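You operate a simulated robot arm through the tools that you are given. There is no shell and no other tool.

Carry out the task below with a simulated two-armed robot. There is one attempt and no reset: what you move stays moved.

Task
Take hose and rubber ring off the narrow port and cover it.
Fine: hose standing on the bench, ring into the steel cup, the bench's red dust cap on the port. Set down upright: short steel hose.
Where things are to end (x, y in the base frame): short steel hose within 6 cm of [53, -40].

The check looks at the end state, three seconds after you hand in, the way a careful person would. Anything else that was tipped, shoved, dropped, spilled or broken makes it a failure. A push-on lid holds only when it is set on centred and level and pressed home; a screw cap is set on level and turned clockwise until tight.

Robot
Two 7-joint arms with fingered hands on one trunk that stands fixed in place. Base frame: the origin is at the foot of the trunk, x ahead of it, y to its left, z up; the work surface is at about z = 82. Units: cm, degrees, N and s.
The left shoulder is at [11.5, 12.5, 121], the right one opposite. With the tool pointing down near the work surface each hand reaches from about 44 to 86 cm from the base axis, measured 20 degrees to its own side. Payload 3.7 kg a hand.
The TCP of each hand is the grasp point between the finger pads, 2.5 cm short of the fingertips. In the tool frame z runs along the fingers and y along their closing line. Largest opening 8.8 cm; the body of the gripper starts 2.9 cm behind the TCP. The gripper is a hand of 5 fingers: y runs from the thumb to the fingers, the wrist lies at [-1.3, -9.7, -16.2] in the tool frame.
Orientation is that of the tool frame in the base frame, as a unit quaternion [w, x, y, z]. With the fingers straight down and the wrist toward the robot, the tool's x, y and z point along [0, 1, 0], [1, 0, 0] and [0, 0, -1] of the base frame.

Tools
- The arms move only by the tool nudge_tool. It takes "left_rows", "right_rows" or both (then of equal length, played together; a hand with none holds still); each is a list of rows, each a list of 2 entries, a list of its own where there are three numbers: the shift along the base's x, y, z in m, then the turn, a rotation vector about the base's x, y, z in degrees. In form: [[[tx, ty, tz], [wx, wy, wz]], ...]. A call has 1 to 20 rows; each row shifts and turns the commanded pose from where the row before left it. A row lasts 0.2 s, in which the tool goes at most 5 cm and 8.6 degrees; a call with a longer step from one row to the next is refused whole. Where a pose cannot be reached the arm comes as near as it can. A force on the tool above 90 N (or 10 N above the force at the start of the call, whichever is more), or a blocked arm, ends the call early, and 0.2 s more pass. In this call time passes only in rows, and 0.2 s behind the last. The reply holds the time, the measured pose of the TCP, the force on the tool along the base axes, the opening and the grip force, in the units named above and with some noise, with the torque about the TCP (base axes, N m) and any sound that the robot's microphone picked up.
- Cameras (640 x 400 px; columns grow to the right, rows downward): "scene" is now at [19.91, -4.59, 136.43]; the picture's right is [-0.51, -0.86, 0.00], its down [-0.39, 0.23, -0.89] and it looks along [0.77, -0.45, -0.45] (base axes); focal length 214 px, centre (320, 200). "left" rides on the left gripper at [-5.9, -7.9, -10.5] in its tool frame; the picture's right is [-0.73, -0.32, 0.61], its down [0.62, -0.68, 0.38] and it looks along [0.29, 0.66, 0.70] (tool axes); focal length 234 px, centre (320, 200). "right" rides on the right gripper at [5.9, -7.9, -10.5] in its tool frame; the picture's right is [-0.73, 0.32, -0.61], its down [-0.62, -0.68, 0.38] and it looks along [-0.29, 0.66, 0.70] (tool axes); focal length 234 px, centre (320, 200). There is no depth. A picture from a camera that has moved, and an enlarged one, comes with that camera's place and axes in the base frame and with its lens.
- capture(camera): a new picture of that camera. The clock stands still meanwhile.
- move_column(by): slides the trunk up (or, below 0, down) by that many cm; the arms and the scene camera ride with it, the base frame stays. It gives what a move gives, with no picture.
- set_fingers(index, middle, ring, little, thumb_bend, thumb_turn, hand): sets how far each is bent, from 0 (flat) to 1 (curled in); at 0.3 the hand is open as for a grip, at 0.7 the pads meet at the TCP. One left out holds its place. A second passes; each finger stops where it meets its share of the squeeze, and holds until it gets a number again. It is the only way to open and close the hand. It gives what a move gives, with no picture; readings hold the bend of each and the force on index, middle, ring, little, thumb and palm. thumb_turn goes from beside the hand (0) to across from the fingers (1), as for a grip.
- turn_head(pan, tilt): turns the head with the scene camera to pan (to the left, within 80 degrees either way) and tilt (down, from -29 to 69), counted from straight ahead of the robot. It gives what a move gives.
- close_up(camera, box): a new picture of the part [left, top, right, bottom] of that camera's present view, enlarged. The clock stands still meanwhile.
- finish_job(): hands the job in; it is judged then, once.

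Nothing tells you positions but the pictures and the camera data. Unless the task says otherwise, let go and move clear before handing in.

The tools are called after "Emit:" as a command line: name --argument value ..., lists and objects as JSON in quotes. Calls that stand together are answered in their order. nudge_tool: Moves the arms, as the interface text tells. Its arguments: {"type":"object","properties":{"left_rows":{"type":"array","items":{"type":"array"}},"right_rows":{"type":"array","items":{"type":"array"}}},"required":[]} The other tools are called the same way: move_column (by) slides the trunk up or down; set_fingers (index, middle, ring, little, thumb_bend, thumb_turn, hand) moves the fingers one by one; turn_head (pan, tilt) turns the head that bears the scene camera; capture (camera) takes a picture; close_up (camera, box) takes an enlarged picture of a part of a camera's view; finish_job () hands the job in.

At the start:

```text
clock: 0.0
left_position: [60.3, -4.19, 127.7]
left_tcp_rot: [0.0, 0.706, 0.708, 0.0]
left_ft_force: [0.0, 0.5, -0.8]
left_ft_torque: [-0.02, -0.02, 0.01]
left_finger_gap: 8.75
left_gripper_force: 0.0
left_shape: jaw
left_bend: [0.3, 0.3, 0.3, 0.3, 0.3, 0.98]
left_finger forces: [0.0, 0.0, 0.0, 0.0, 0.1, 0.0]
right_position: [35.1, -45.91, 129.73]
right_tcp_rot: [-0.001, 0.707, 0.708, 0.0]
right_ft_force: [-1.1, -1.2, 0.0]
right_ft_torque: [0.0, -0.01, -0.02]
right_finger_gap: 8.73
right_gripper_force: 0.1
right_shape: jaw
right_bend: [0.3, 0.3, 0.3, 0.3, 0.3, 0.98]
right_finger forces: [0.0, 0.1, 0.1, 0.1, 0.0, 0.0]
trunk travel left (down, up): [-23.0, 18.6]
head pan, tilt: [-30.4, 26.6]
```

scene: 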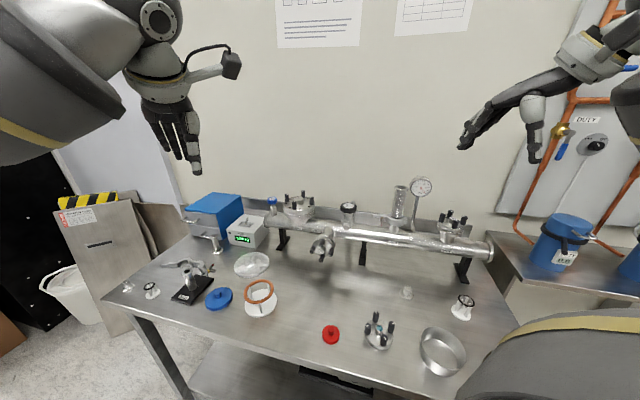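
right: 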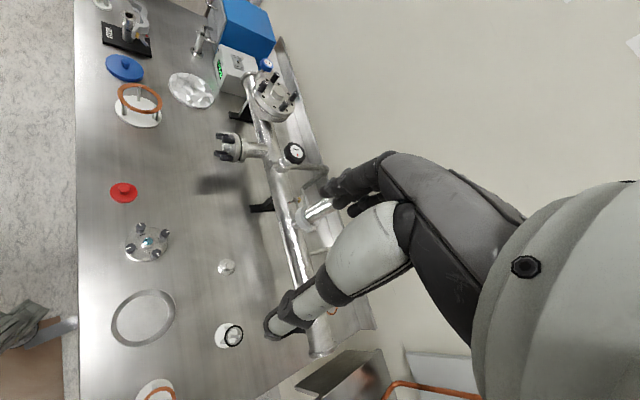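
left: 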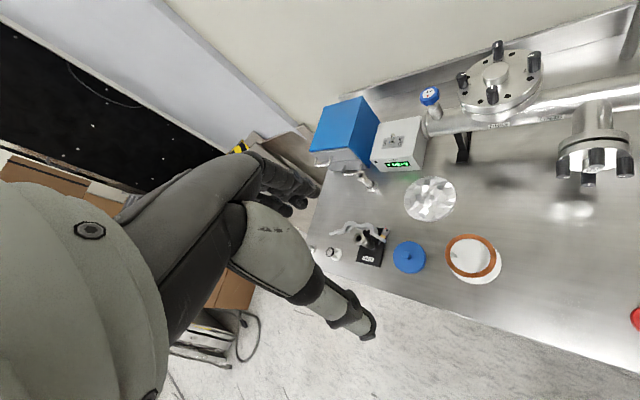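

I see a vacuum manifold on a bench: a short steel hose seems to stand on a port near the gauge, a red cap lies at the front of the bench, and a steel ring or cup sits at front right. I'll look closer before moving anything.

Emit:
close_up --camera "scene" --box '[340, 160, 500, 260]'

Emit:
close_up --camera "scene" --box '[310, 270, 510, 395]'

Emit:
close_up --camera "scene" --box '[110, 180, 310, 305]'

Emit:
close_up --camera "right" --box '[80, 100, 400, 300]'

```text
4.00 times, centred on (420, 210) of scene
camera zoom: at [19.91, -4.59, 136.43], right [-0.51, -0.86, 0.0], down [-0.39, 0.23, -0.89], along [0.77, -0.45, -0.45], focal length 858 px, centre (-80, 160)
```

zoom: 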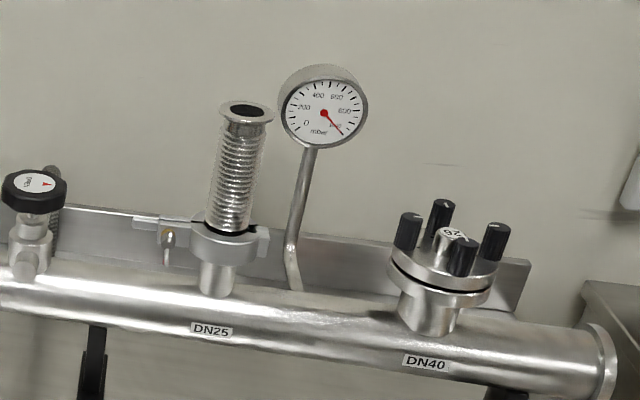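

```text
3.20 times, centred on (410, 332) of scene
camera zoom: at [19.91, -4.59, 136.43], right [-0.51, -0.86, 0.0], down [-0.39, 0.23, -0.89], along [0.77, -0.45, -0.45], focal length 686 px, centre (32, -224)
```

zoom: 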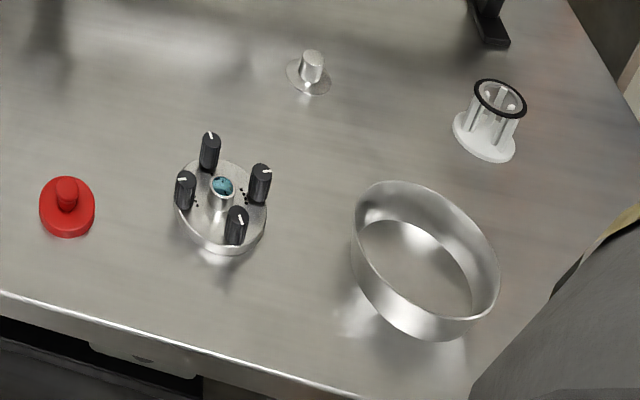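

```text
3.20 times, centred on (210, 242) of scene
camera zoom: at [19.91, -4.59, 136.43], right [-0.51, -0.86, 0.0], down [-0.39, 0.23, -0.89], along [0.77, -0.45, -0.45], focal length 686 px, centre (672, 64)
```

zoom: 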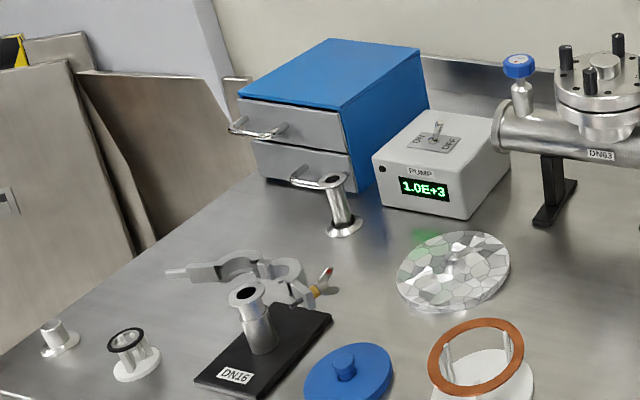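

```text
2.00 times, centred on (240, 200) of right
camera zoom: at [27.2, -40.0, 140.4], right [0.32, -0.73, 0.61], down [-0.68, -0.62, -0.38], along [0.66, -0.29, -0.7], focal length 468 px, centre (480, 200)
```

zoom: 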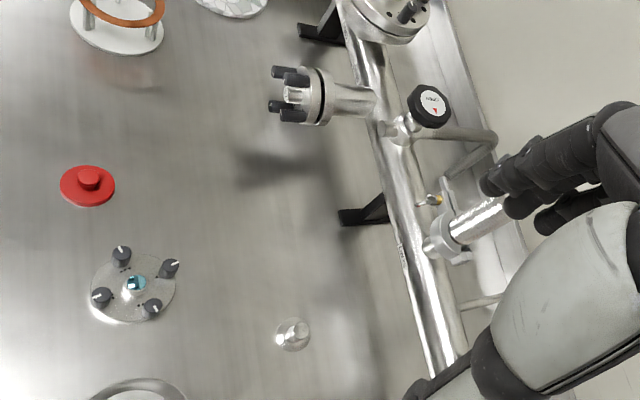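

The hose stands on the port labelled DN25, with a clamp round its joint. I'll zoom further to see whether the clamp is closed and how it holds.

Emit:
close_up --camera "scene" --box '[376, 180, 424, 240]'

Emit:
close_up --camera "scene" --box '[150, 240, 214, 310]'

Emit:
close_up --camera "right" --box '[270, 170, 350, 250]'

Emit:
close_up --camera "left" --box '[300, 160, 460, 280]'

```text
6.67 times, centred on (400, 210) of scene
camera zoom: at [19.91, -4.59, 136.43], right [-0.51, -0.86, 0.0], down [-0.39, 0.23, -0.89], along [0.77, -0.45, -0.45], focal length 1430 px, centre (-213, 133)
```

zoom: 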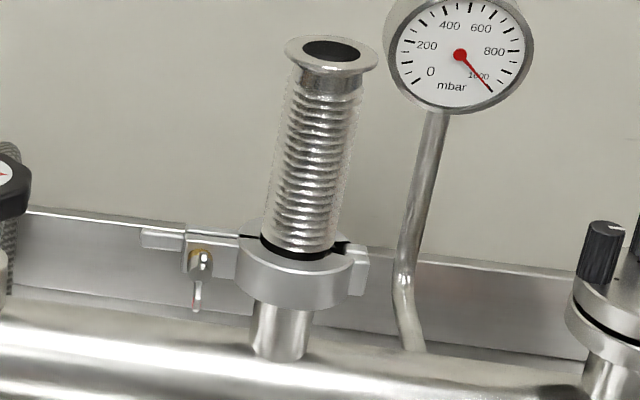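

```text
5.71 times, centred on (182, 275) of scene
camera zoom: at [19.91, -4.59, 136.43], right [-0.51, -0.86, 0.0], down [-0.39, 0.23, -0.89], along [0.77, -0.45, -0.45], focal length 1226 px, centre (1109, -229)
```

zoom: 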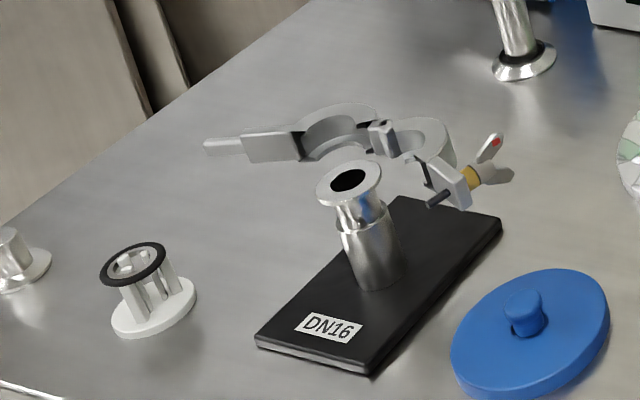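

```text
5.00 times, centred on (310, 210) of right
camera zoom: at [27.2, -40.0, 140.4], right [0.32, -0.73, 0.61], down [-0.68, -0.62, -0.38], along [0.66, -0.29, -0.7], focal length 1171 px, centre (370, 150)
```

zoom: 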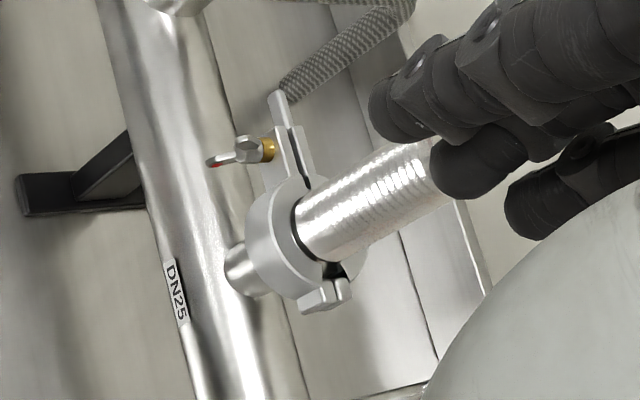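

```text
3.33 times, centred on (380, 220) of left
camera zoom: at [52.49, -10.2, 138.18], right [-0.32, -0.73, -0.61], down [-0.68, 0.62, -0.38], along [0.66, 0.29, -0.7], focal length 781 px, centre (120, 133)
```

zoom: 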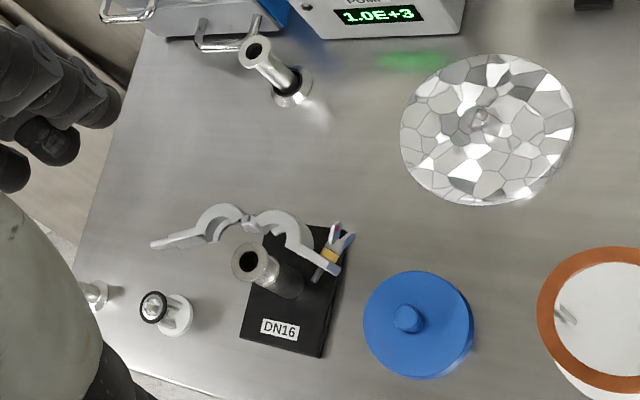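

The port is DN25 at about (58, -55, 100). A hinged clamp with a wing nut facing the robot holds the hose on, and the nut is at about (60.7, -51.7, 99.7). I'll bring the right hand round for a closer view, staying well clear.

Emit:
nudge_tool --right_rows '[[[0.02, 0.015, -0.02], [0, 0, -8.2]], [[0.02, 0.015, -0.02], [0, 0, -8.2]], [[0.02, 0.015, -0.02], [0, 0, -8.2]], [[0.02, 0.015, -0.02], [0, 0, -8.2]], [[0.02, 0.015, -0.02], [0, 0, -8.2]], [[0, 0, -0.01], [-5.6, -6.4, 0]], [[0, 0, -0.01], [-5.6, -6.4, 0]], [[0, 0, -0.01], [-5.6, -6.4, 0]], [[0, 0, -0.01], [-5.6, -6.4, 0]], [[0, 0, -0.01], [-5.6, -6.4, 0]]]'

Emit:
capture --camera "right"

Emit:
capture --camera "scene"

```text
clock: 2.2
left_position: [60.27, -4.23, 127.83]
left_tcp_rot: [0.0, 0.707, 0.707, 0.0]
left_ft_force: [0.4, -0.3, 0.0]
left_ft_torque: [-0.01, -0.03, 0.01]
left_finger_gap: 8.77
left_gripper_force: 0.2
left_shape: jaw
left_bend: [0.3, 0.3, 0.3, 0.3, 0.3, 0.98]
left_finger forces: [0.1, 0.0, 0.0, 0.0, 0.0, 0.0]
right_position: [49.64, -40.38, 115.52]
right_tcp_rot: [0.33, 0.848, 0.387, 0.15]
right_ft_force: [-0.1, -0.3, 0.1]
right_ft_torque: [0.04, 0.02, 0.02]
right_finger_gap: 8.79
right_gripper_force: 0.0
right_shape: jaw
right_bend: [0.3, 0.3, 0.3, 0.3, 0.3, 0.98]
right_finger forces: [0.0, 0.0, 0.0, 0.1, 0.0, 0.0]
right hand out of reach, approached as far as the arm can: row 8, 9, 10
trunk travel left (down, up): [-23.0, 18.6]
head pan, tilt: [-30.4, 26.6]
```

```text
taken
camera right: at [43.62, -27.52, 118.08], right [-0.61, -0.43, 0.67], down [-0.59, -0.31, -0.74], along [0.53, -0.84, -0.07], focal length 234 px, centre (320, 200)
```

right: 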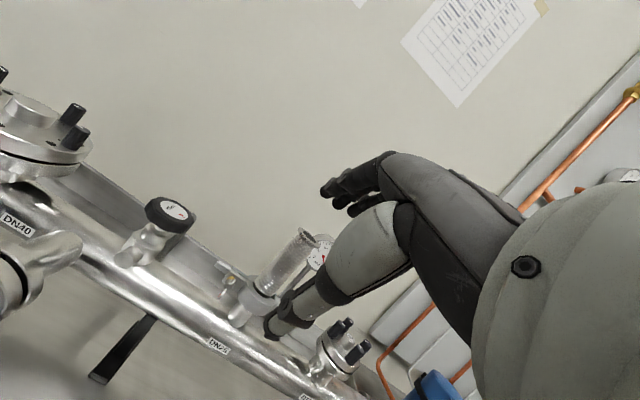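

```text
taken
camera scene: at [19.93, -4.59, 136.43], right [-0.51, -0.86, 0.0], down [-0.39, 0.23, -0.89], along [0.77, -0.45, -0.45], focal length 214 px, centre (320, 200)
```

scene: 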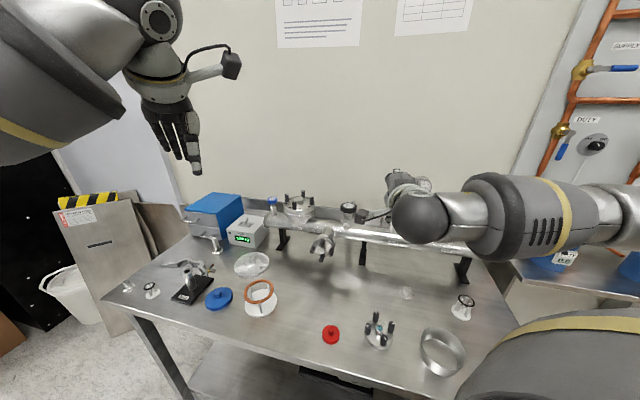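

The arm hits a limit when it is this close to the body, but the orientation came through. I'll zoom on the clamp from here.

Emit:
close_up --camera "right" --box '[200, 240, 300, 340]'

Emit:
close_up --camera "right" --box '[0, 80, 400, 400]'

```text
4.00 times, centred on (250, 290) of right
camera zoom: at [43.62, -27.52, 118.08], right [-0.61, -0.43, 0.67], down [-0.59, -0.31, -0.74], along [0.53, -0.84, -0.07], focal length 937 px, centre (600, -160)
```

zoom: 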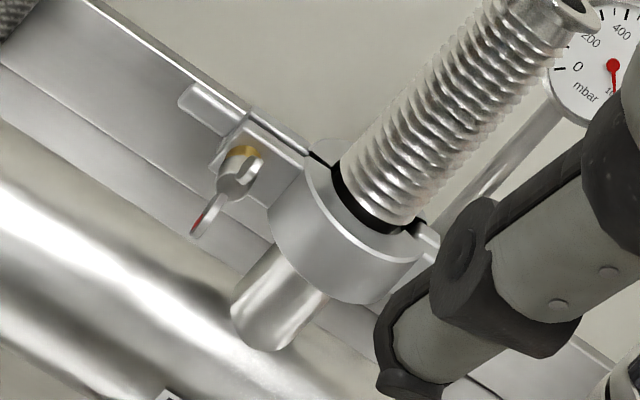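

```text
1.25 times, centred on (200, 240) of right
camera zoom: at [43.62, -27.52, 118.08], right [-0.61, -0.43, 0.67], down [-0.59, -0.31, -0.74], along [0.53, -0.84, -0.07], focal length 293 px, centre (470, 150)
```

zoom: 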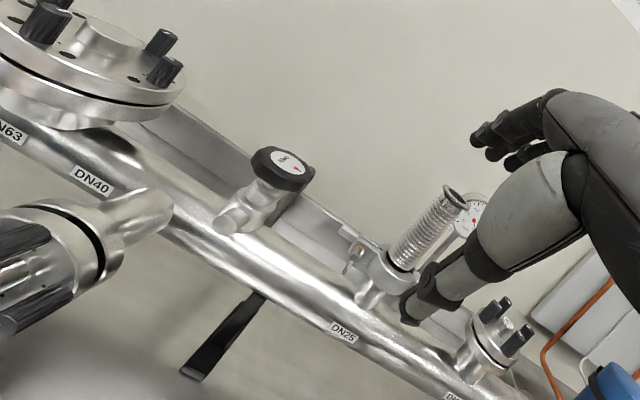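

The wing nut hangs below its hub with a red-tipped wing pointing down. I'll move nearer and bring the fingers toward horizontal.

Emit:
nudge_tool --right_rows '[[[0.01, -0.01, -0.01], [0, 0, 0]], [[0.01, -0.01, -0.01], [0, 0, 0]]]'

```text
clock: 2.8
left_position: [60.14, -4.29, 127.74]
left_tcp_rot: [0.0, 0.706, 0.708, 0.0]
left_ft_force: [0.3, -0.1, -0.4]
left_ft_torque: [0.0, -0.04, -0.02]
left_finger_gap: 8.78
left_gripper_force: 0.0
left_shape: jaw
left_bend: [0.3, 0.3, 0.3, 0.3, 0.3, 0.98]
left_finger forces: [0.0, 0.0, 0.0, 0.1, 0.0, 0.0]
right_position: [51.78, -42.42, 113.67]
right_tcp_rot: [0.331, 0.848, 0.386, 0.148]
right_ft_force: [0.5, 0.3, 0.2]
right_ft_torque: [0.01, -0.01, 0.02]
right_finger_gap: 8.77
right_gripper_force: 0.1
right_shape: jaw
right_bend: [0.3, 0.3, 0.3, 0.3, 0.3, 0.98]
right_finger forces: [0.0, 0.0, 0.0, 0.0, 0.0, 0.0]
trunk travel left (down, up): [-23.0, 18.6]
head pan, tilt: [-30.4, 26.6]
```

Emit:
nudge_tool --right_rows '[[[0, 0, -0.01], [-4.95, -5.6, 0]], [[0, 0, -0.01], [-4.95, -5.6, 0]], [[0, 0, -0.01], [-4.95, -5.6, 0]], [[0, 0, -0.01], [-4.95, -5.6, 0]], [[0, 0, -0.01], [-4.95, -5.6, 0]], [[0, 0, -0.01], [-4.95, -5.6, 0]]]'

Emit:
capture --camera "right"

Emit:
capture --camera "scene"

```text
clock: 4.2
left_position: [60.29, -4.27, 127.83]
left_tcp_rot: [0.0, 0.706, 0.708, 0.001]
left_ft_force: [-0.2, 0.2, 0.3]
left_ft_torque: [0.03, -0.01, 0.01]
left_finger_gap: 8.8
left_gripper_force: 0.0
left_shape: jaw
left_bend: [0.3, 0.3, 0.3, 0.3, 0.3, 0.98]
left_finger forces: [0.0, 0.1, 0.0, 0.1, 0.1, 0.0]
right_position: [51.71, -43.56, 108.98]
right_tcp_rot: [0.63, 0.658, 0.301, 0.282]
right_ft_force: [0.1, -0.3, -0.1]
right_ft_torque: [0.0, 0.04, -0.02]
right_finger_gap: 8.77
right_gripper_force: 0.0
right_shape: jaw
right_bend: [0.3, 0.3, 0.3, 0.3, 0.3, 0.98]
right_finger forces: [0.1, 0.0, 0.2, 0.0, 0.0, 0.1]
right hand out of reach, approached as far as the arm can: row 6
trunk travel left (down, up): [-23.0, 18.6]
head pan, tilt: [-30.4, 26.6]
```

```text
taken
camera right: at [47.33, -32.06, 101.75], right [-0.92, -0.16, 0.36], down [-0.15, -0.71, -0.69], along [0.36, -0.69, 0.63], focal length 234 px, centre (320, 200)
```

right: 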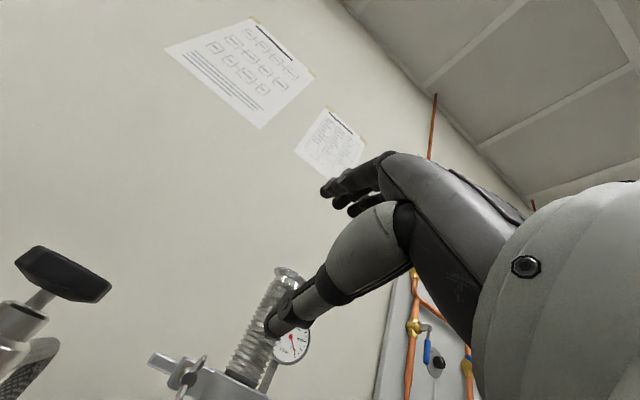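

```text
taken
camera scene: at [19.9, -4.59, 136.44], right [-0.51, -0.86, 0.0], down [-0.39, 0.23, -0.89], along [0.77, -0.45, -0.45], focal length 214 px, centre (320, 200)
```

scene: 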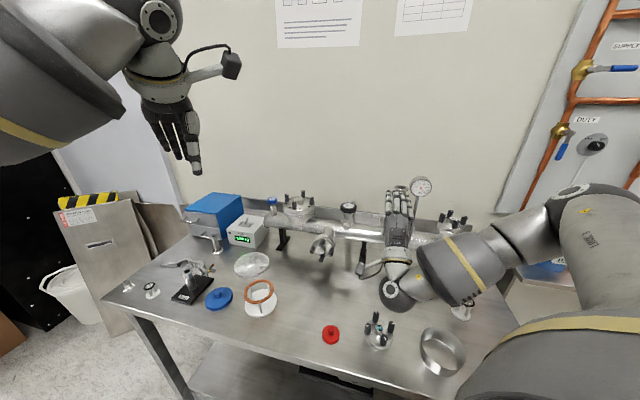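

Emit:
close_up --camera "right" --box '[140, 320, 240, 400]'

Emit:
close_up --camera "scene" --box '[340, 170, 440, 320]'

```text
5.00 times, centred on (190, 360) of right
camera zoom: at [47.33, -32.06, 101.75], right [-0.92, -0.16, 0.36], down [-0.15, -0.71, -0.69], along [0.36, -0.69, 0.63], focal length 1171 px, centre (970, -600)
```

zoom: 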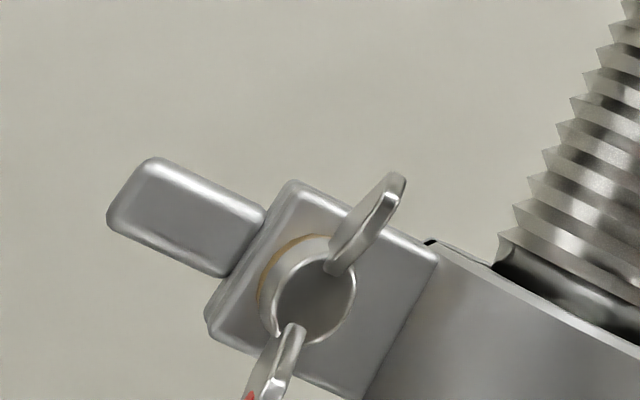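

```text
2.67 times, centred on (390, 245) of scene
camera zoom: at [19.9, -4.59, 136.44], right [-0.51, -0.86, 0.0], down [-0.39, 0.23, -0.89], along [0.77, -0.45, -0.45], focal length 572 px, centre (133, 80)
```

zoom: 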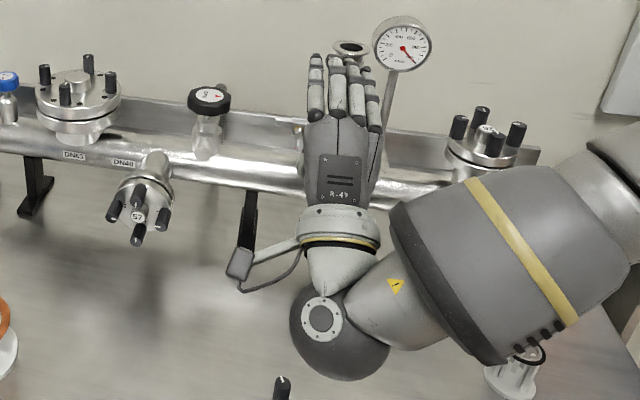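

The wing nut is clear now. The wings stand vertical, about 4 cm tip to tip, with the red tip at the bottom, and the nut axis points at the robot. I'll curl the other fingers, leave the index extended, and see where its tip sits, so I can orbit it round the nut.

Emit:
set_fingers --hand "right" --index 0.3 --middle 1.0 --ring 1.0 --little 1.0

Emit:
set_fingers --hand "right" --thumb_bend 1.0

Emit:
capture --camera "right"

Emit:
close_up --camera "scene" --box '[360, 170, 440, 250]'

Emit:
capture --camera "left"

```text
clock: 5.2
left_position: [60.35, -4.34, 127.69]
left_tcp_rot: [0.0, 0.706, 0.708, 0.001]
left_ft_force: [-0.7, 0.4, -0.6]
left_ft_torque: [0.01, 0.03, -0.03]
left_finger_gap: 8.74
left_gripper_force: 0.0
left_shape: jaw
left_bend: [0.3, 0.3, 0.3, 0.3, 0.3, 0.98]
left_finger forces: [0.1, 0.1, 0.0, 0.0, 0.0, 0.0]
right_position: [51.8, -43.52, 109.05]
right_tcp_rot: [0.629, 0.659, 0.303, 0.282]
right_ft_force: [-0.9, 0.1, -0.2]
right_ft_torque: [-0.03, 0.01, -0.03]
right_finger_gap: 8.44
right_gripper_force: 0.1
right_shape: fingers
right_bend: [0.3, 1.0, 1.0, 1.0, 0.3, 0.98]
right_finger forces: [0.0, 0.1, 0.0, 0.1, 0.1, 0.0]
trunk travel left (down, up): [-23.0, 18.6]
head pan, tilt: [-30.4, 26.6]
```

```text
clock: 6.2
left_position: [60.22, -4.32, 127.74]
left_tcp_rot: [0.0, 0.707, 0.707, -0.001]
left_ft_force: [0.1, 0.0, -0.5]
left_ft_torque: [-0.04, 0.03, -0.01]
left_finger_gap: 8.76
left_gripper_force: 0.2
left_shape: jaw
left_bend: [0.3, 0.3, 0.3, 0.3, 0.3, 0.98]
left_finger forces: [0.0, 0.0, 0.1, 0.0, 0.0, 0.0]
right_position: [51.77, -43.58, 108.92]
right_tcp_rot: [0.629, 0.658, 0.303, 0.282]
right_ft_force: [0.2, -0.2, -0.8]
right_ft_torque: [0.0, 0.04, 0.01]
right_finger_gap: 2.02
right_gripper_force: 0.1
right_shape: fingers
right_bend: [0.3, 1.0, 1.0, 1.0, 0.98, 0.98]
right_finger forces: [0.1, 0.1, 0.0, 0.0, 0.0, 0.0]
trunk travel left (down, up): [-23.0, 18.6]
head pan, tilt: [-30.4, 26.6]
```

```text
taken
camera right: at [47.31, -32.05, 101.72], right [-0.92, -0.16, 0.36], down [-0.15, -0.7, -0.69], along [0.36, -0.69, 0.62], focal length 234 px, centre (320, 200)
```

right: 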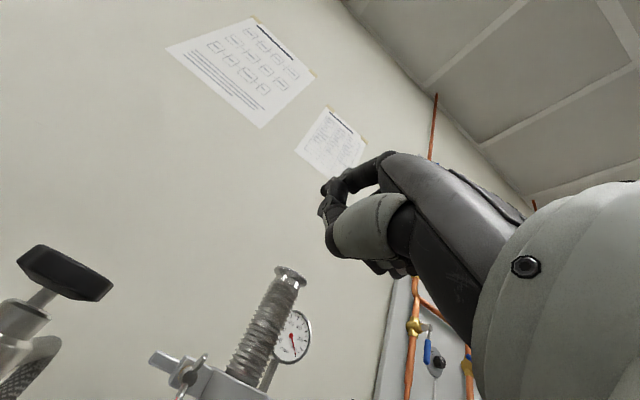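

```text
5.00 times, centred on (400, 210) of scene
camera zoom: at [19.91, -4.59, 136.43], right [-0.51, -0.86, 0.0], down [-0.39, 0.23, -0.89], along [0.77, -0.45, -0.45], focal length 1072 px, centre (-80, 150)
```

zoom: 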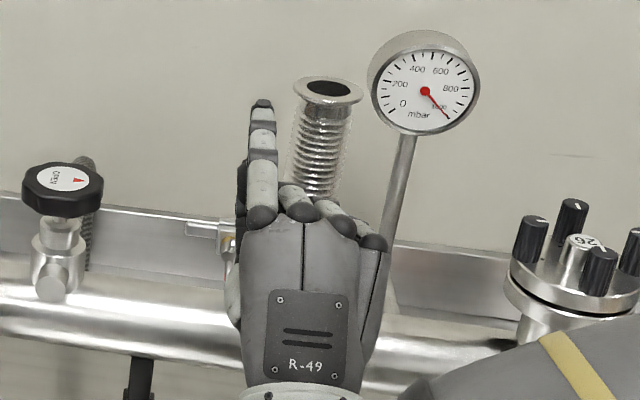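

```text
taken
camera left: at [52.49, -10.2, 138.18], right [-0.32, -0.73, -0.61], down [-0.68, 0.62, -0.38], along [0.66, 0.29, -0.7], focal length 234 px, centre (320, 200)
```

left: 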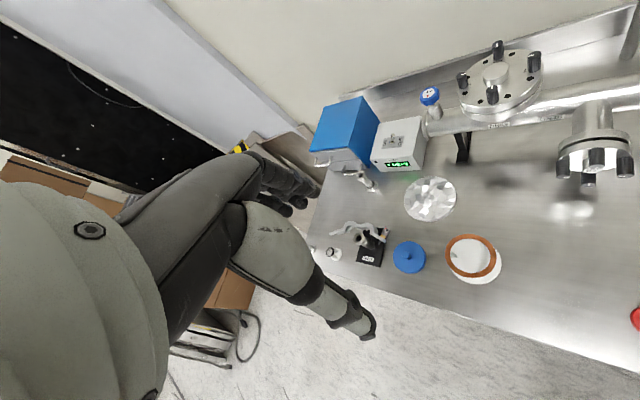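

Emit:
close_up --camera "right" --box '[290, 130, 450, 290]'

```text
2.50 times, centred on (370, 210) of right
camera zoom: at [47.31, -32.05, 101.72], right [-0.92, -0.16, 0.36], down [-0.15, -0.7, -0.69], along [0.36, -0.69, 0.62], focal length 585 px, centre (195, 175)
```

zoom: 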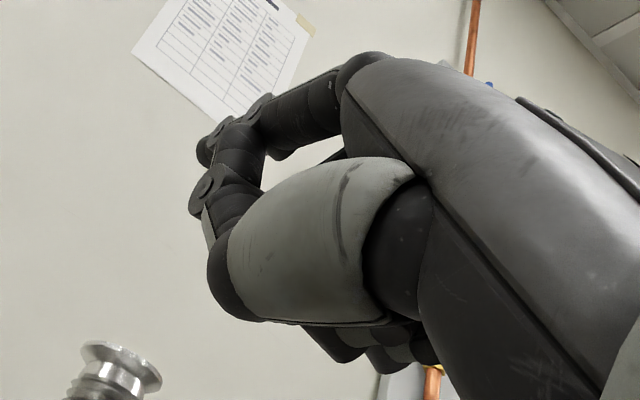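

The index tip sits at about (0.5, 5.2, 2.2) in the tool frame, but the curled thumb lies just beneath it. I'll turn the thumb aside to free the index.

Emit:
set_fingers --hand "right" --thumb_turn 0.0 --thumb_bend 0.5

Emit:
capture --camera "right"

Emit:
close_up --camera "scene" --box '[360, 170, 440, 250]'

```text
clock: 7.2
left_position: [60.25, -4.3, 127.83]
left_tcp_rot: [-0.001, 0.707, 0.707, 0.0]
left_ft_force: [0.2, 0.6, 0.9]
left_ft_torque: [0.0, -0.01, 0.0]
left_finger_gap: 8.76
left_gripper_force: 0.0
left_shape: jaw
left_bend: [0.3, 0.3, 0.3, 0.3, 0.3, 0.98]
left_finger forces: [0.1, 0.0, 0.1, 0.0, 0.0, 0.0]
right_position: [51.82, -43.57, 108.98]
right_tcp_rot: [0.629, 0.658, 0.303, 0.283]
right_ft_force: [-0.3, 0.7, -1.1]
right_ft_torque: [0.02, -0.02, 0.03]
right_finger_gap: 9.99
right_gripper_force: 0.2
right_shape: fingers
right_bend: [0.3, 1.0, 1.0, 1.0, 0.5, 0.0]
right_finger forces: [0.1, 0.0, 0.0, 0.0, 0.0, 0.0]
trunk travel left (down, up): [-23.0, 18.6]
head pan, tilt: [-30.4, 26.6]
```

```text
taken
camera right: at [47.31, -32.05, 101.72], right [-0.92, -0.16, 0.36], down [-0.15, -0.7, -0.69], along [0.36, -0.69, 0.62], focal length 234 px, centre (320, 200)
```

right: 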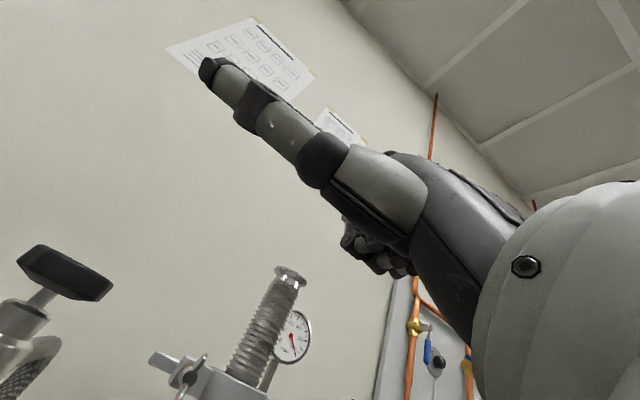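

```text
5.00 times, centred on (400, 210) of scene
camera zoom: at [19.91, -4.59, 136.44], right [-0.51, -0.86, 0.0], down [-0.39, 0.23, -0.89], along [0.77, -0.45, -0.45], focal length 1072 px, centre (-80, 150)
```

zoom: 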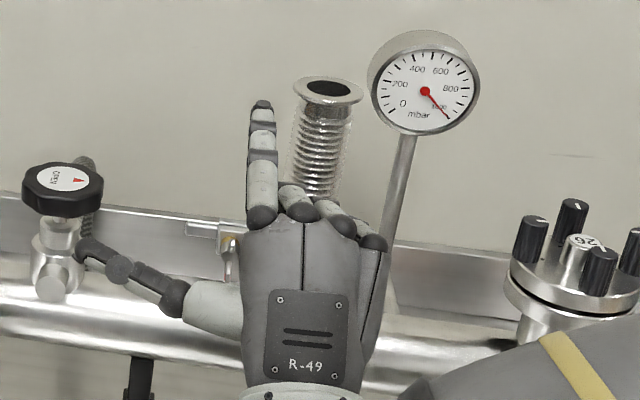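

Emit:
set_fingers --hand "right" --thumb_turn 0.0 --thumb_bend 1.0

Emit:
capture --camera "right"

Emit:
close_up --camera "scene" --box '[360, 170, 440, 250]'

```text
clock: 8.2
left_position: [60.22, -4.25, 127.72]
left_tcp_rot: [0.001, 0.706, 0.708, 0.0]
left_ft_force: [0.1, 0.3, 0.8]
left_ft_torque: [-0.01, 0.01, -0.02]
left_finger_gap: 8.75
left_gripper_force: 0.0
left_shape: jaw
left_bend: [0.3, 0.3, 0.3, 0.3, 0.3, 0.98]
left_finger forces: [0.0, 0.0, 0.1, 0.0, 0.0, 0.1]
right_position: [51.8, -43.55, 108.96]
right_tcp_rot: [0.629, 0.658, 0.303, 0.282]
right_ft_force: [0.2, 0.5, 0.2]
right_ft_torque: [0.02, 0.02, 0.0]
right_finger_gap: 4.19
right_gripper_force: 0.0
right_shape: fingers
right_bend: [0.3, 1.0, 1.0, 1.0, 1.0, 0.0]
right_finger forces: [0.0, 0.0, 0.0, 0.0, 0.1, 0.0]
trunk travel left (down, up): [-23.0, 18.6]
head pan, tilt: [-30.4, 26.6]
```

```text
taken
camera right: at [47.31, -32.05, 101.73], right [-0.92, -0.16, 0.36], down [-0.15, -0.7, -0.69], along [0.36, -0.69, 0.62], focal length 234 px, centre (320, 200)
```

right: 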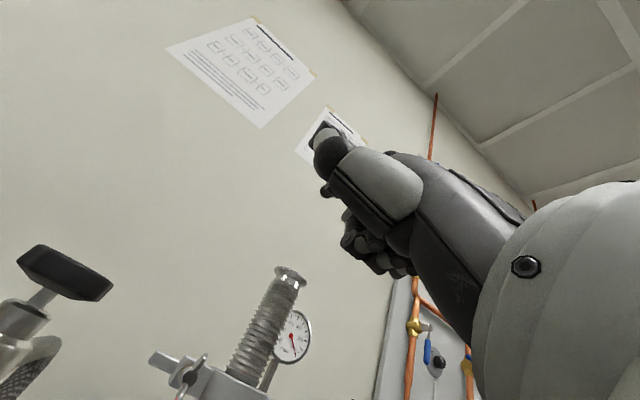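

```text
5.00 times, centred on (400, 210) of scene
camera zoom: at [19.91, -4.59, 136.43], right [-0.51, -0.86, 0.0], down [-0.39, 0.23, -0.89], along [0.77, -0.45, -0.45], focal length 1072 px, centre (-80, 150)
```

zoom: 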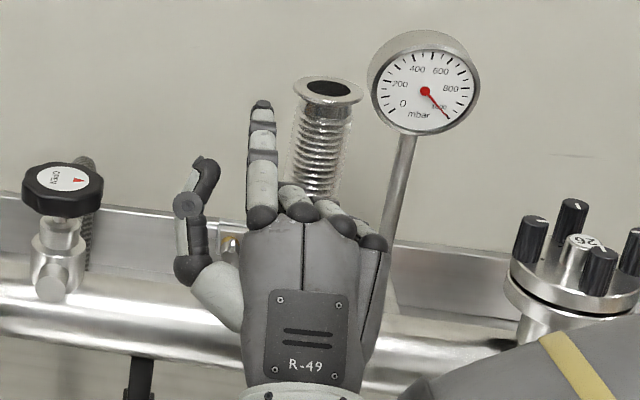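

Because the fingers sit above the tool axis, a fully horizontal hand would put the wrist too near the bench items. I'll straighten the index flat and pitch the hand back about 30°, so the pointing finger and wrist lie level.

Emit:
set_fingers --hand "right" --index 0.0

Emit:
nudge_tool --right_rows '[[[0, 0, 0], [4.95, 5.6, 0]], [[0, 0, 0], [4.95, 5.6, 0]], [[0, 0, 0], [4.95, 5.6, 0]], [[0, 0, 0], [4.95, 5.6, 0]], [[0, 0, 0], [0, 0, -4.5]]]'

Emit:
capture --camera "right"

Emit:
close_up --camera "scene" --box '[350, 160, 450, 260]'

```text
clock: 9.2
left_position: [60.26, -4.23, 127.76]
left_tcp_rot: [0.001, 0.706, 0.708, 0.0]
left_ft_force: [1.0, 0.2, -0.4]
left_ft_torque: [-0.02, 0.0, 0.0]
left_finger_gap: 8.76
left_gripper_force: 0.2
left_shape: jaw
left_bend: [0.3, 0.3, 0.3, 0.3, 0.3, 0.98]
left_finger forces: [0.0, 0.0, 0.0, 0.0, 0.0, 0.0]
right_position: [51.91, -43.54, 108.92]
right_tcp_rot: [0.629, 0.658, 0.303, 0.282]
right_ft_force: [-0.4, -0.1, 0.1]
right_ft_torque: [0.03, -0.03, 0.02]
right_finger_gap: 4.06
right_gripper_force: 0.1
right_shape: fingers
right_bend: [0.0, 1.0, 1.0, 1.0, 1.0, 0.0]
right_finger forces: [0.1, 0.1, 0.0, 0.0, 0.0, 0.1]
trunk travel left (down, up): [-23.0, 18.6]
head pan, tilt: [-30.4, 26.6]
```

```text
clock: 10.4
left_position: [60.31, -4.26, 127.76]
left_tcp_rot: [0.0, 0.707, 0.708, 0.0]
left_ft_force: [0.3, 0.9, -0.5]
left_ft_torque: [-0.01, 0.01, 0.04]
left_finger_gap: 8.72
left_gripper_force: 0.1
left_shape: jaw
left_bend: [0.3, 0.3, 0.3, 0.3, 0.3, 0.98]
left_finger forces: [0.0, 0.0, 0.0, 0.0, 0.0, 0.0]
right_position: [51.77, -43.36, 108.78]
right_tcp_rot: [0.444, 0.812, 0.333, 0.179]
right_ft_force: [-0.5, 0.5, 1.1]
right_ft_torque: [0.03, 0.0, 0.02]
right_finger_gap: 4.09
right_gripper_force: 0.1
right_shape: fingers
right_bend: [0.0, 1.0, 1.0, 1.0, 1.0, 0.0]
right_finger forces: [0.0, 0.1, 0.0, 0.0, 0.0, 0.1]
trunk travel left (down, up): [-23.0, 18.6]
head pan, tilt: [-30.4, 26.6]
```

```text
taken
camera right: at [46.68, -30.02, 107.98], right [-0.75, -0.27, 0.6], down [-0.48, -0.41, -0.78], along [0.45, -0.87, 0.18], focal length 234 px, centre (320, 200)
```

right: 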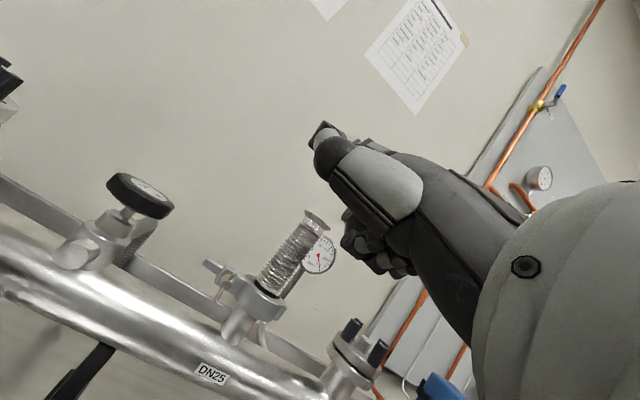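

```text
4.00 times, centred on (400, 210) of scene
camera zoom: at [20.0, -4.56, 136.41], right [-0.51, -0.86, 0.0], down [-0.39, 0.23, -0.89], along [0.77, -0.45, -0.45], focal length 858 px, centre (0, 160)
```

zoom: 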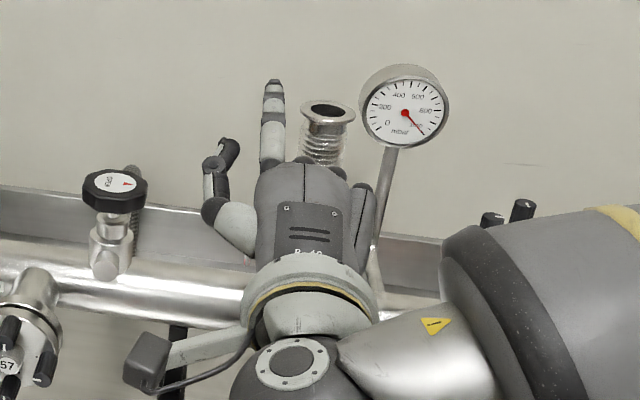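

Emit:
nudge_tool --right_rows '[[[0, 0, 0], [5.43, 5.32, 0]], [[0, 0, 0], [5.43, 5.32, 0]], [[-0.001, -0.003, -0.028], [0, 0, 0]], [[-0.001, -0.003, -0.028], [0, 0, 0]], [[-0.001, -0.003, -0.028], [0, 0, 0]], [[-0.001, -0.003, -0.028], [0, 0, 0]]]'

Emit:
capture --camera "right"

Emit:
close_up --camera "scene" --box '[350, 160, 450, 260]'

```text
clock: 11.8
left_position: [60.34, -4.38, 127.78]
left_tcp_rot: [-0.001, 0.707, 0.708, 0.0]
left_ft_force: [-0.2, 0.2, -0.4]
left_ft_torque: [0.02, -0.02, 0.0]
left_finger_gap: 8.76
left_gripper_force: 0.1
left_shape: jaw
left_bend: [0.3, 0.3, 0.3, 0.3, 0.3, 0.98]
left_finger forces: [0.0, 0.1, 0.0, 0.0, 0.0, 0.0]
right_position: [51.29, -45.0, 97.71]
right_tcp_rot: [0.334, 0.863, 0.353, 0.134]
right_ft_force: [-0.2, -0.6, 0.0]
right_ft_torque: [0.03, 0.0, -0.01]
right_finger_gap: 4.09
right_gripper_force: 0.0
right_shape: fingers
right_bend: [0.0, 1.0, 1.0, 1.0, 1.0, 0.0]
right_finger forces: [0.0, 0.1, 0.0, 0.0, 0.0, 0.1]
trunk travel left (down, up): [-23.0, 18.6]
head pan, tilt: [-30.4, 26.6]
```

```text
taken
camera right: at [46.39, -31.67, 100.35], right [-0.63, -0.39, 0.67], down [-0.62, -0.26, -0.74], along [0.46, -0.88, -0.07], focal length 234 px, centre (320, 200)
```

right: 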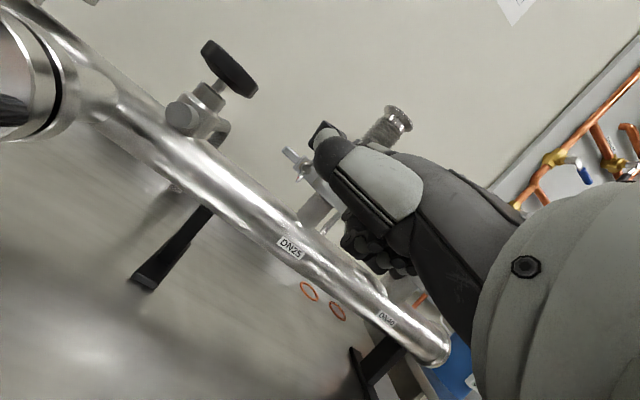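

```text
4.00 times, centred on (400, 210) of scene
camera zoom: at [19.96, -4.61, 136.42], right [-0.51, -0.86, 0.0], down [-0.39, 0.23, -0.89], along [0.77, -0.45, -0.45], focal length 858 px, centre (0, 160)
```

zoom: 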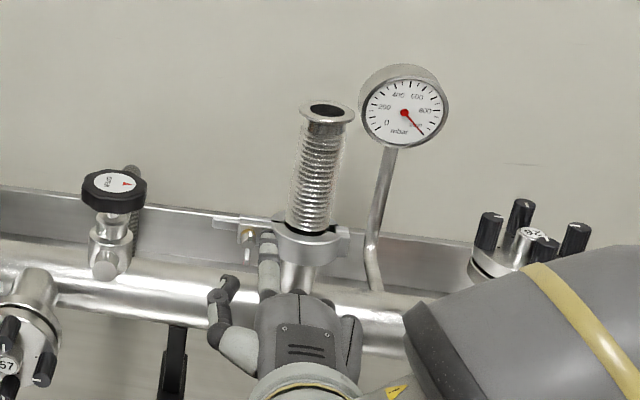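

The index tip is about 4 cm in front of the nut, slightly right and above. I'll lower it and creep forward, checking with the scene camera.

Emit:
nudge_tool --right_rows '[[[0, 0, -0.012], [0, 0, 0]], [[0, 0, -0.012], [0, 0, 0]], [[0.007, -0.0072, 0], [0, 0, 0]], [[0.007, -0.0072, 0], [0, 0, 0]]]'

Emit:
close_up --camera "scene" --box '[370, 185, 430, 245]'

Emit:
close_up --camera "right" --box '[250, 80, 410, 240]'

```text
clock: 12.8
left_position: [60.31, -4.29, 127.76]
left_tcp_rot: [-0.001, 0.707, 0.707, 0.0]
left_ft_force: [-0.3, -0.6, 0.5]
left_ft_torque: [0.0, -0.04, 0.03]
left_finger_gap: 8.73
left_gripper_force: 0.1
left_shape: jaw
left_bend: [0.3, 0.3, 0.3, 0.3, 0.3, 0.98]
left_finger forces: [0.0, 0.1, 0.0, 0.0, 0.1, 0.0]
right_position: [52.74, -46.22, 95.3]
right_tcp_rot: [0.335, 0.863, 0.353, 0.134]
right_ft_force: [-0.7, 0.6, -0.1]
right_ft_torque: [0.01, -0.02, 0.02]
right_finger_gap: 4.06
right_gripper_force: 0.1
right_shape: fingers
right_bend: [0.0, 1.0, 1.0, 1.0, 1.0, 0.0]
right_finger forces: [0.0, 0.0, 0.1, 0.0, 0.1, 0.0]
trunk travel left (down, up): [-23.0, 18.6]
head pan, tilt: [-30.4, 26.6]
```

```text
6.67 times, centred on (400, 215) of scene
camera zoom: at [19.91, -4.6, 136.43], right [-0.51, -0.86, 0.0], down [-0.39, 0.23, -0.89], along [0.77, -0.45, -0.45], focal length 1430 px, centre (-213, 100)
```

zoom: 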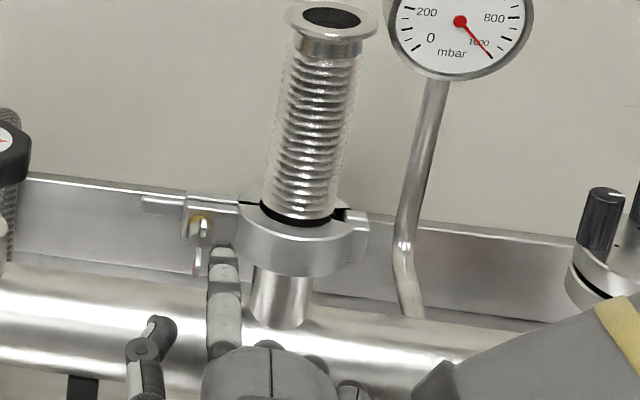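

```text
2.50 times, centred on (330, 160) of right
camera zoom: at [47.72, -32.92, 97.88], right [-0.63, -0.39, 0.67], down [-0.62, -0.26, -0.74], along [0.46, -0.88, -0.07], focal length 585 px, centre (295, 300)
```

zoom: 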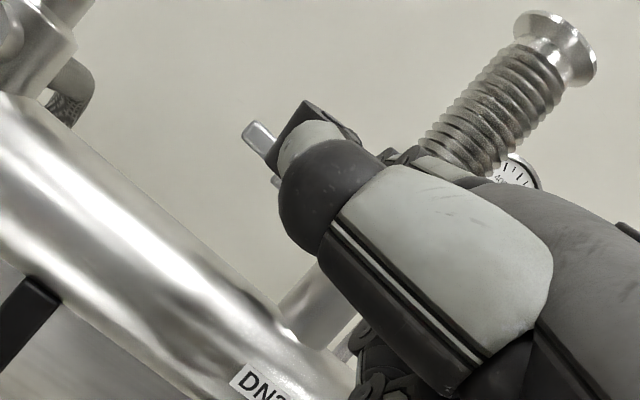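

Emit:
nudge_tool --right_rows '[[[0.0035, -0.0036, 0.001], [0, 0, 0]], [[0.0035, -0.0036, 0.001], [0, 0, 0]], [[0.0035, -0.0036, 0.001], [0, 0, 0]], [[0.0035, -0.0036, 0], [0, 0, 0]]]'

Emit:
close_up --camera "scene" --box '[380, 195, 420, 235]'

```text
clock: 13.8
left_position: [60.24, -4.27, 127.7]
left_tcp_rot: [0.001, 0.706, 0.708, 0.0]
left_ft_force: [1.4, 0.0, 0.1]
left_ft_torque: [0.03, 0.0, -0.01]
left_finger_gap: 8.75
left_gripper_force: 0.1
left_shape: jaw
left_bend: [0.3, 0.3, 0.3, 0.3, 0.3, 0.98]
left_finger forces: [0.0, 0.0, 0.0, 0.0, 0.1, 0.0]
right_position: [54.23, -47.72, 95.56]
right_tcp_rot: [0.334, 0.863, 0.354, 0.134]
right_ft_force: [0.6, 0.2, 0.0]
right_ft_torque: [-0.01, -0.04, 0.04]
right_finger_gap: 4.09
right_gripper_force: 0.0
right_shape: fingers
right_bend: [0.0, 1.0, 1.0, 1.0, 1.0, 0.0]
right_finger forces: [0.1, 0.0, 0.0, 0.0, 0.0, 0.1]
trunk travel left (down, up): [-23.0, 18.6]
head pan, tilt: [-30.4, 26.6]
```

```text
10.00 times, centred on (400, 215) of scene
camera zoom: at [19.92, -4.6, 136.43], right [-0.51, -0.86, 0.0], down [-0.39, 0.23, -0.89], along [0.77, -0.45, -0.45], focal length 2145 px, centre (-480, 50)
```

zoom: 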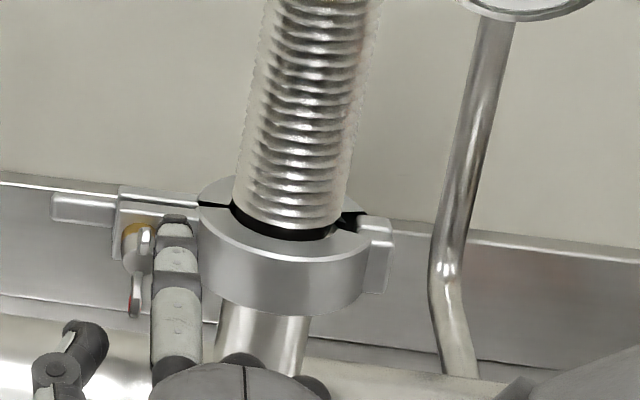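

The fingertip sits just right of the upper wing, so I'll start orbiting anticlockwise as seen from the robot. The first step is a short arc to check the forces.

Emit:
nudge_tool --right_rows '[[[0.00245, 0.0024, 0.00343], [0, 0, 0]], [[0.00315, 0.00309, 0.00206], [0, 0, 0]], [[0.00346, 0.00339, 0.00042], [0, 0, 0]], [[0.00336, 0.00329, -0.00126], [0, 0, 0]], [[0.00285, 0.00279, -0.00279], [0, 0, 0]]]'

Emit:
close_up --camera "scene" --box '[380, 195, 420, 235]'

```text
clock: 15.0
left_position: [60.3, -4.26, 127.88]
left_tcp_rot: [0.001, 0.707, 0.707, 0.0]
left_ft_force: [-0.1, -0.7, -0.2]
left_ft_torque: [-0.01, -0.04, -0.02]
left_finger_gap: 8.75
left_gripper_force: 0.1
left_shape: jaw
left_bend: [0.3, 0.3, 0.3, 0.3, 0.3, 0.98]
left_finger forces: [0.1, 0.0, 0.0, 0.0, 0.0, 0.0]
right_position: [55.66, -46.08, 95.53]
right_tcp_rot: [0.334, 0.863, 0.354, 0.134]
right_ft_force: [-0.4, -0.3, -0.1]
right_ft_torque: [-0.01, 0.01, 0.03]
right_finger_gap: 4.08
right_gripper_force: 0.0
right_shape: fingers
right_bend: [0.0, 1.0, 1.0, 1.0, 1.0, 0.0]
right_finger forces: [0.1, 0.0, 0.1, 0.1, 0.0, 0.1]
trunk travel left (down, up): [-23.0, 18.6]
head pan, tilt: [-30.4, 26.6]
```

```text
10.00 times, centred on (400, 215) of scene
camera zoom: at [19.93, -4.6, 136.43], right [-0.51, -0.86, 0.0], down [-0.39, 0.23, -0.89], along [0.77, -0.45, -0.45], focal length 2145 px, centre (-480, 50)
```

zoom: 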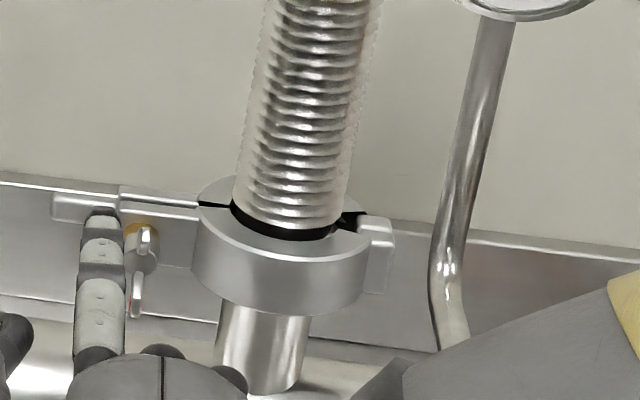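

The finger passed the nut without touching, so I've misjudged the depth. I'll look from the right hand camera.

Emit:
capture --camera "right"

Emit:
close_up --camera "right" --box '[270, 60, 390, 180]'

```text
taken
camera right: at [50.75, -32.83, 98.26], right [-0.63, -0.39, 0.67], down [-0.62, -0.26, -0.74], along [0.46, -0.88, -0.07], focal length 234 px, centre (320, 200)
```

right: 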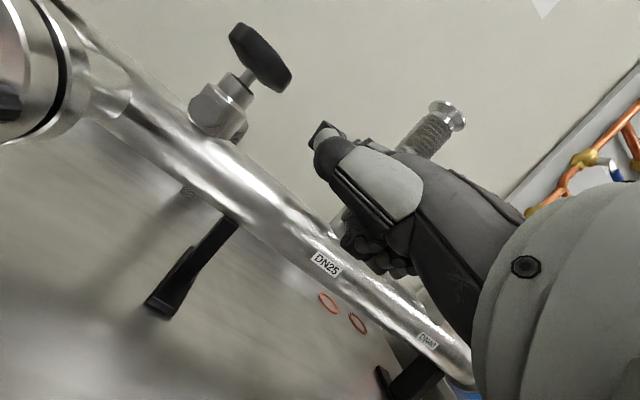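

```text
3.33 times, centred on (330, 120) of right
camera zoom: at [50.75, -32.83, 98.26], right [-0.63, -0.39, 0.67], down [-0.62, -0.26, -0.74], along [0.46, -0.88, -0.07], focal length 781 px, centre (287, 467)
```

zoom: 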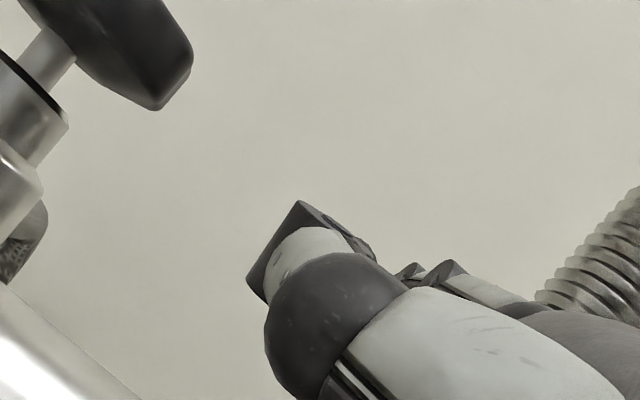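

I'll go back to the right side and advance in small steps, using the force readings to find the depth by touch.

Emit:
nudge_tool --right_rows '[[[-0.00285, -0.00279, 0.00279], [0, 0, 0]], [[-0.00336, -0.00329, 0.00126], [0, 0, 0]], [[-0.00346, -0.00339, -0.00042], [0, 0, 0]], [[-0.00315, -0.00309, -0.00206], [0, 0, 0]], [[-0.00245, -0.0024, -0.00343], [0, 0, 0]], [[0.0028, -0.0029, 0], [0, 0, 0]], [[0.0021, -0.0021, 0], [0, 0, 0]]]'

Emit:
close_up --camera "scene" --box '[380, 195, 420, 235]'

```text
clock: 16.6
left_position: [60.2, -4.26, 127.71]
left_tcp_rot: [0.0, 0.706, 0.708, 0.0]
left_ft_force: [0.2, -0.3, 0.0]
left_ft_torque: [-0.05, 0.0, 0.01]
left_finger_gap: 8.74
left_gripper_force: 0.0
left_shape: jaw
left_bend: [0.3, 0.3, 0.3, 0.3, 0.3, 0.98]
left_finger forces: [0.0, 0.1, 0.0, 0.0, 0.0, 0.0]
right_position: [54.66, -48.25, 95.47]
right_tcp_rot: [0.334, 0.863, 0.354, 0.135]
right_ft_force: [0.3, -0.3, 0.6]
right_ft_torque: [0.01, 0.0, -0.02]
right_finger_gap: 4.05
right_gripper_force: 0.1
right_shape: fingers
right_bend: [0.0, 1.0, 1.0, 1.0, 1.0, 0.0]
right_finger forces: [0.0, 0.0, 0.0, 0.0, 0.0, 0.0]
trunk travel left (down, up): [-23.0, 18.6]
head pan, tilt: [-30.4, 26.6]
```

```text
10.00 times, centred on (400, 215) of scene
camera zoom: at [19.92, -4.6, 136.43], right [-0.51, -0.86, 0.0], down [-0.39, 0.23, -0.89], along [0.77, -0.45, -0.45], focal length 2145 px, centre (-480, 50)
```

zoom: 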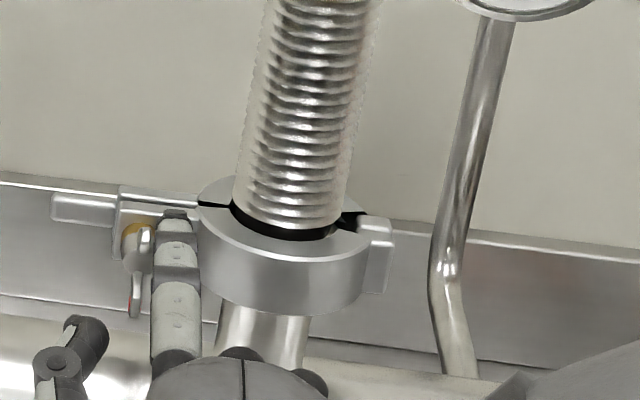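

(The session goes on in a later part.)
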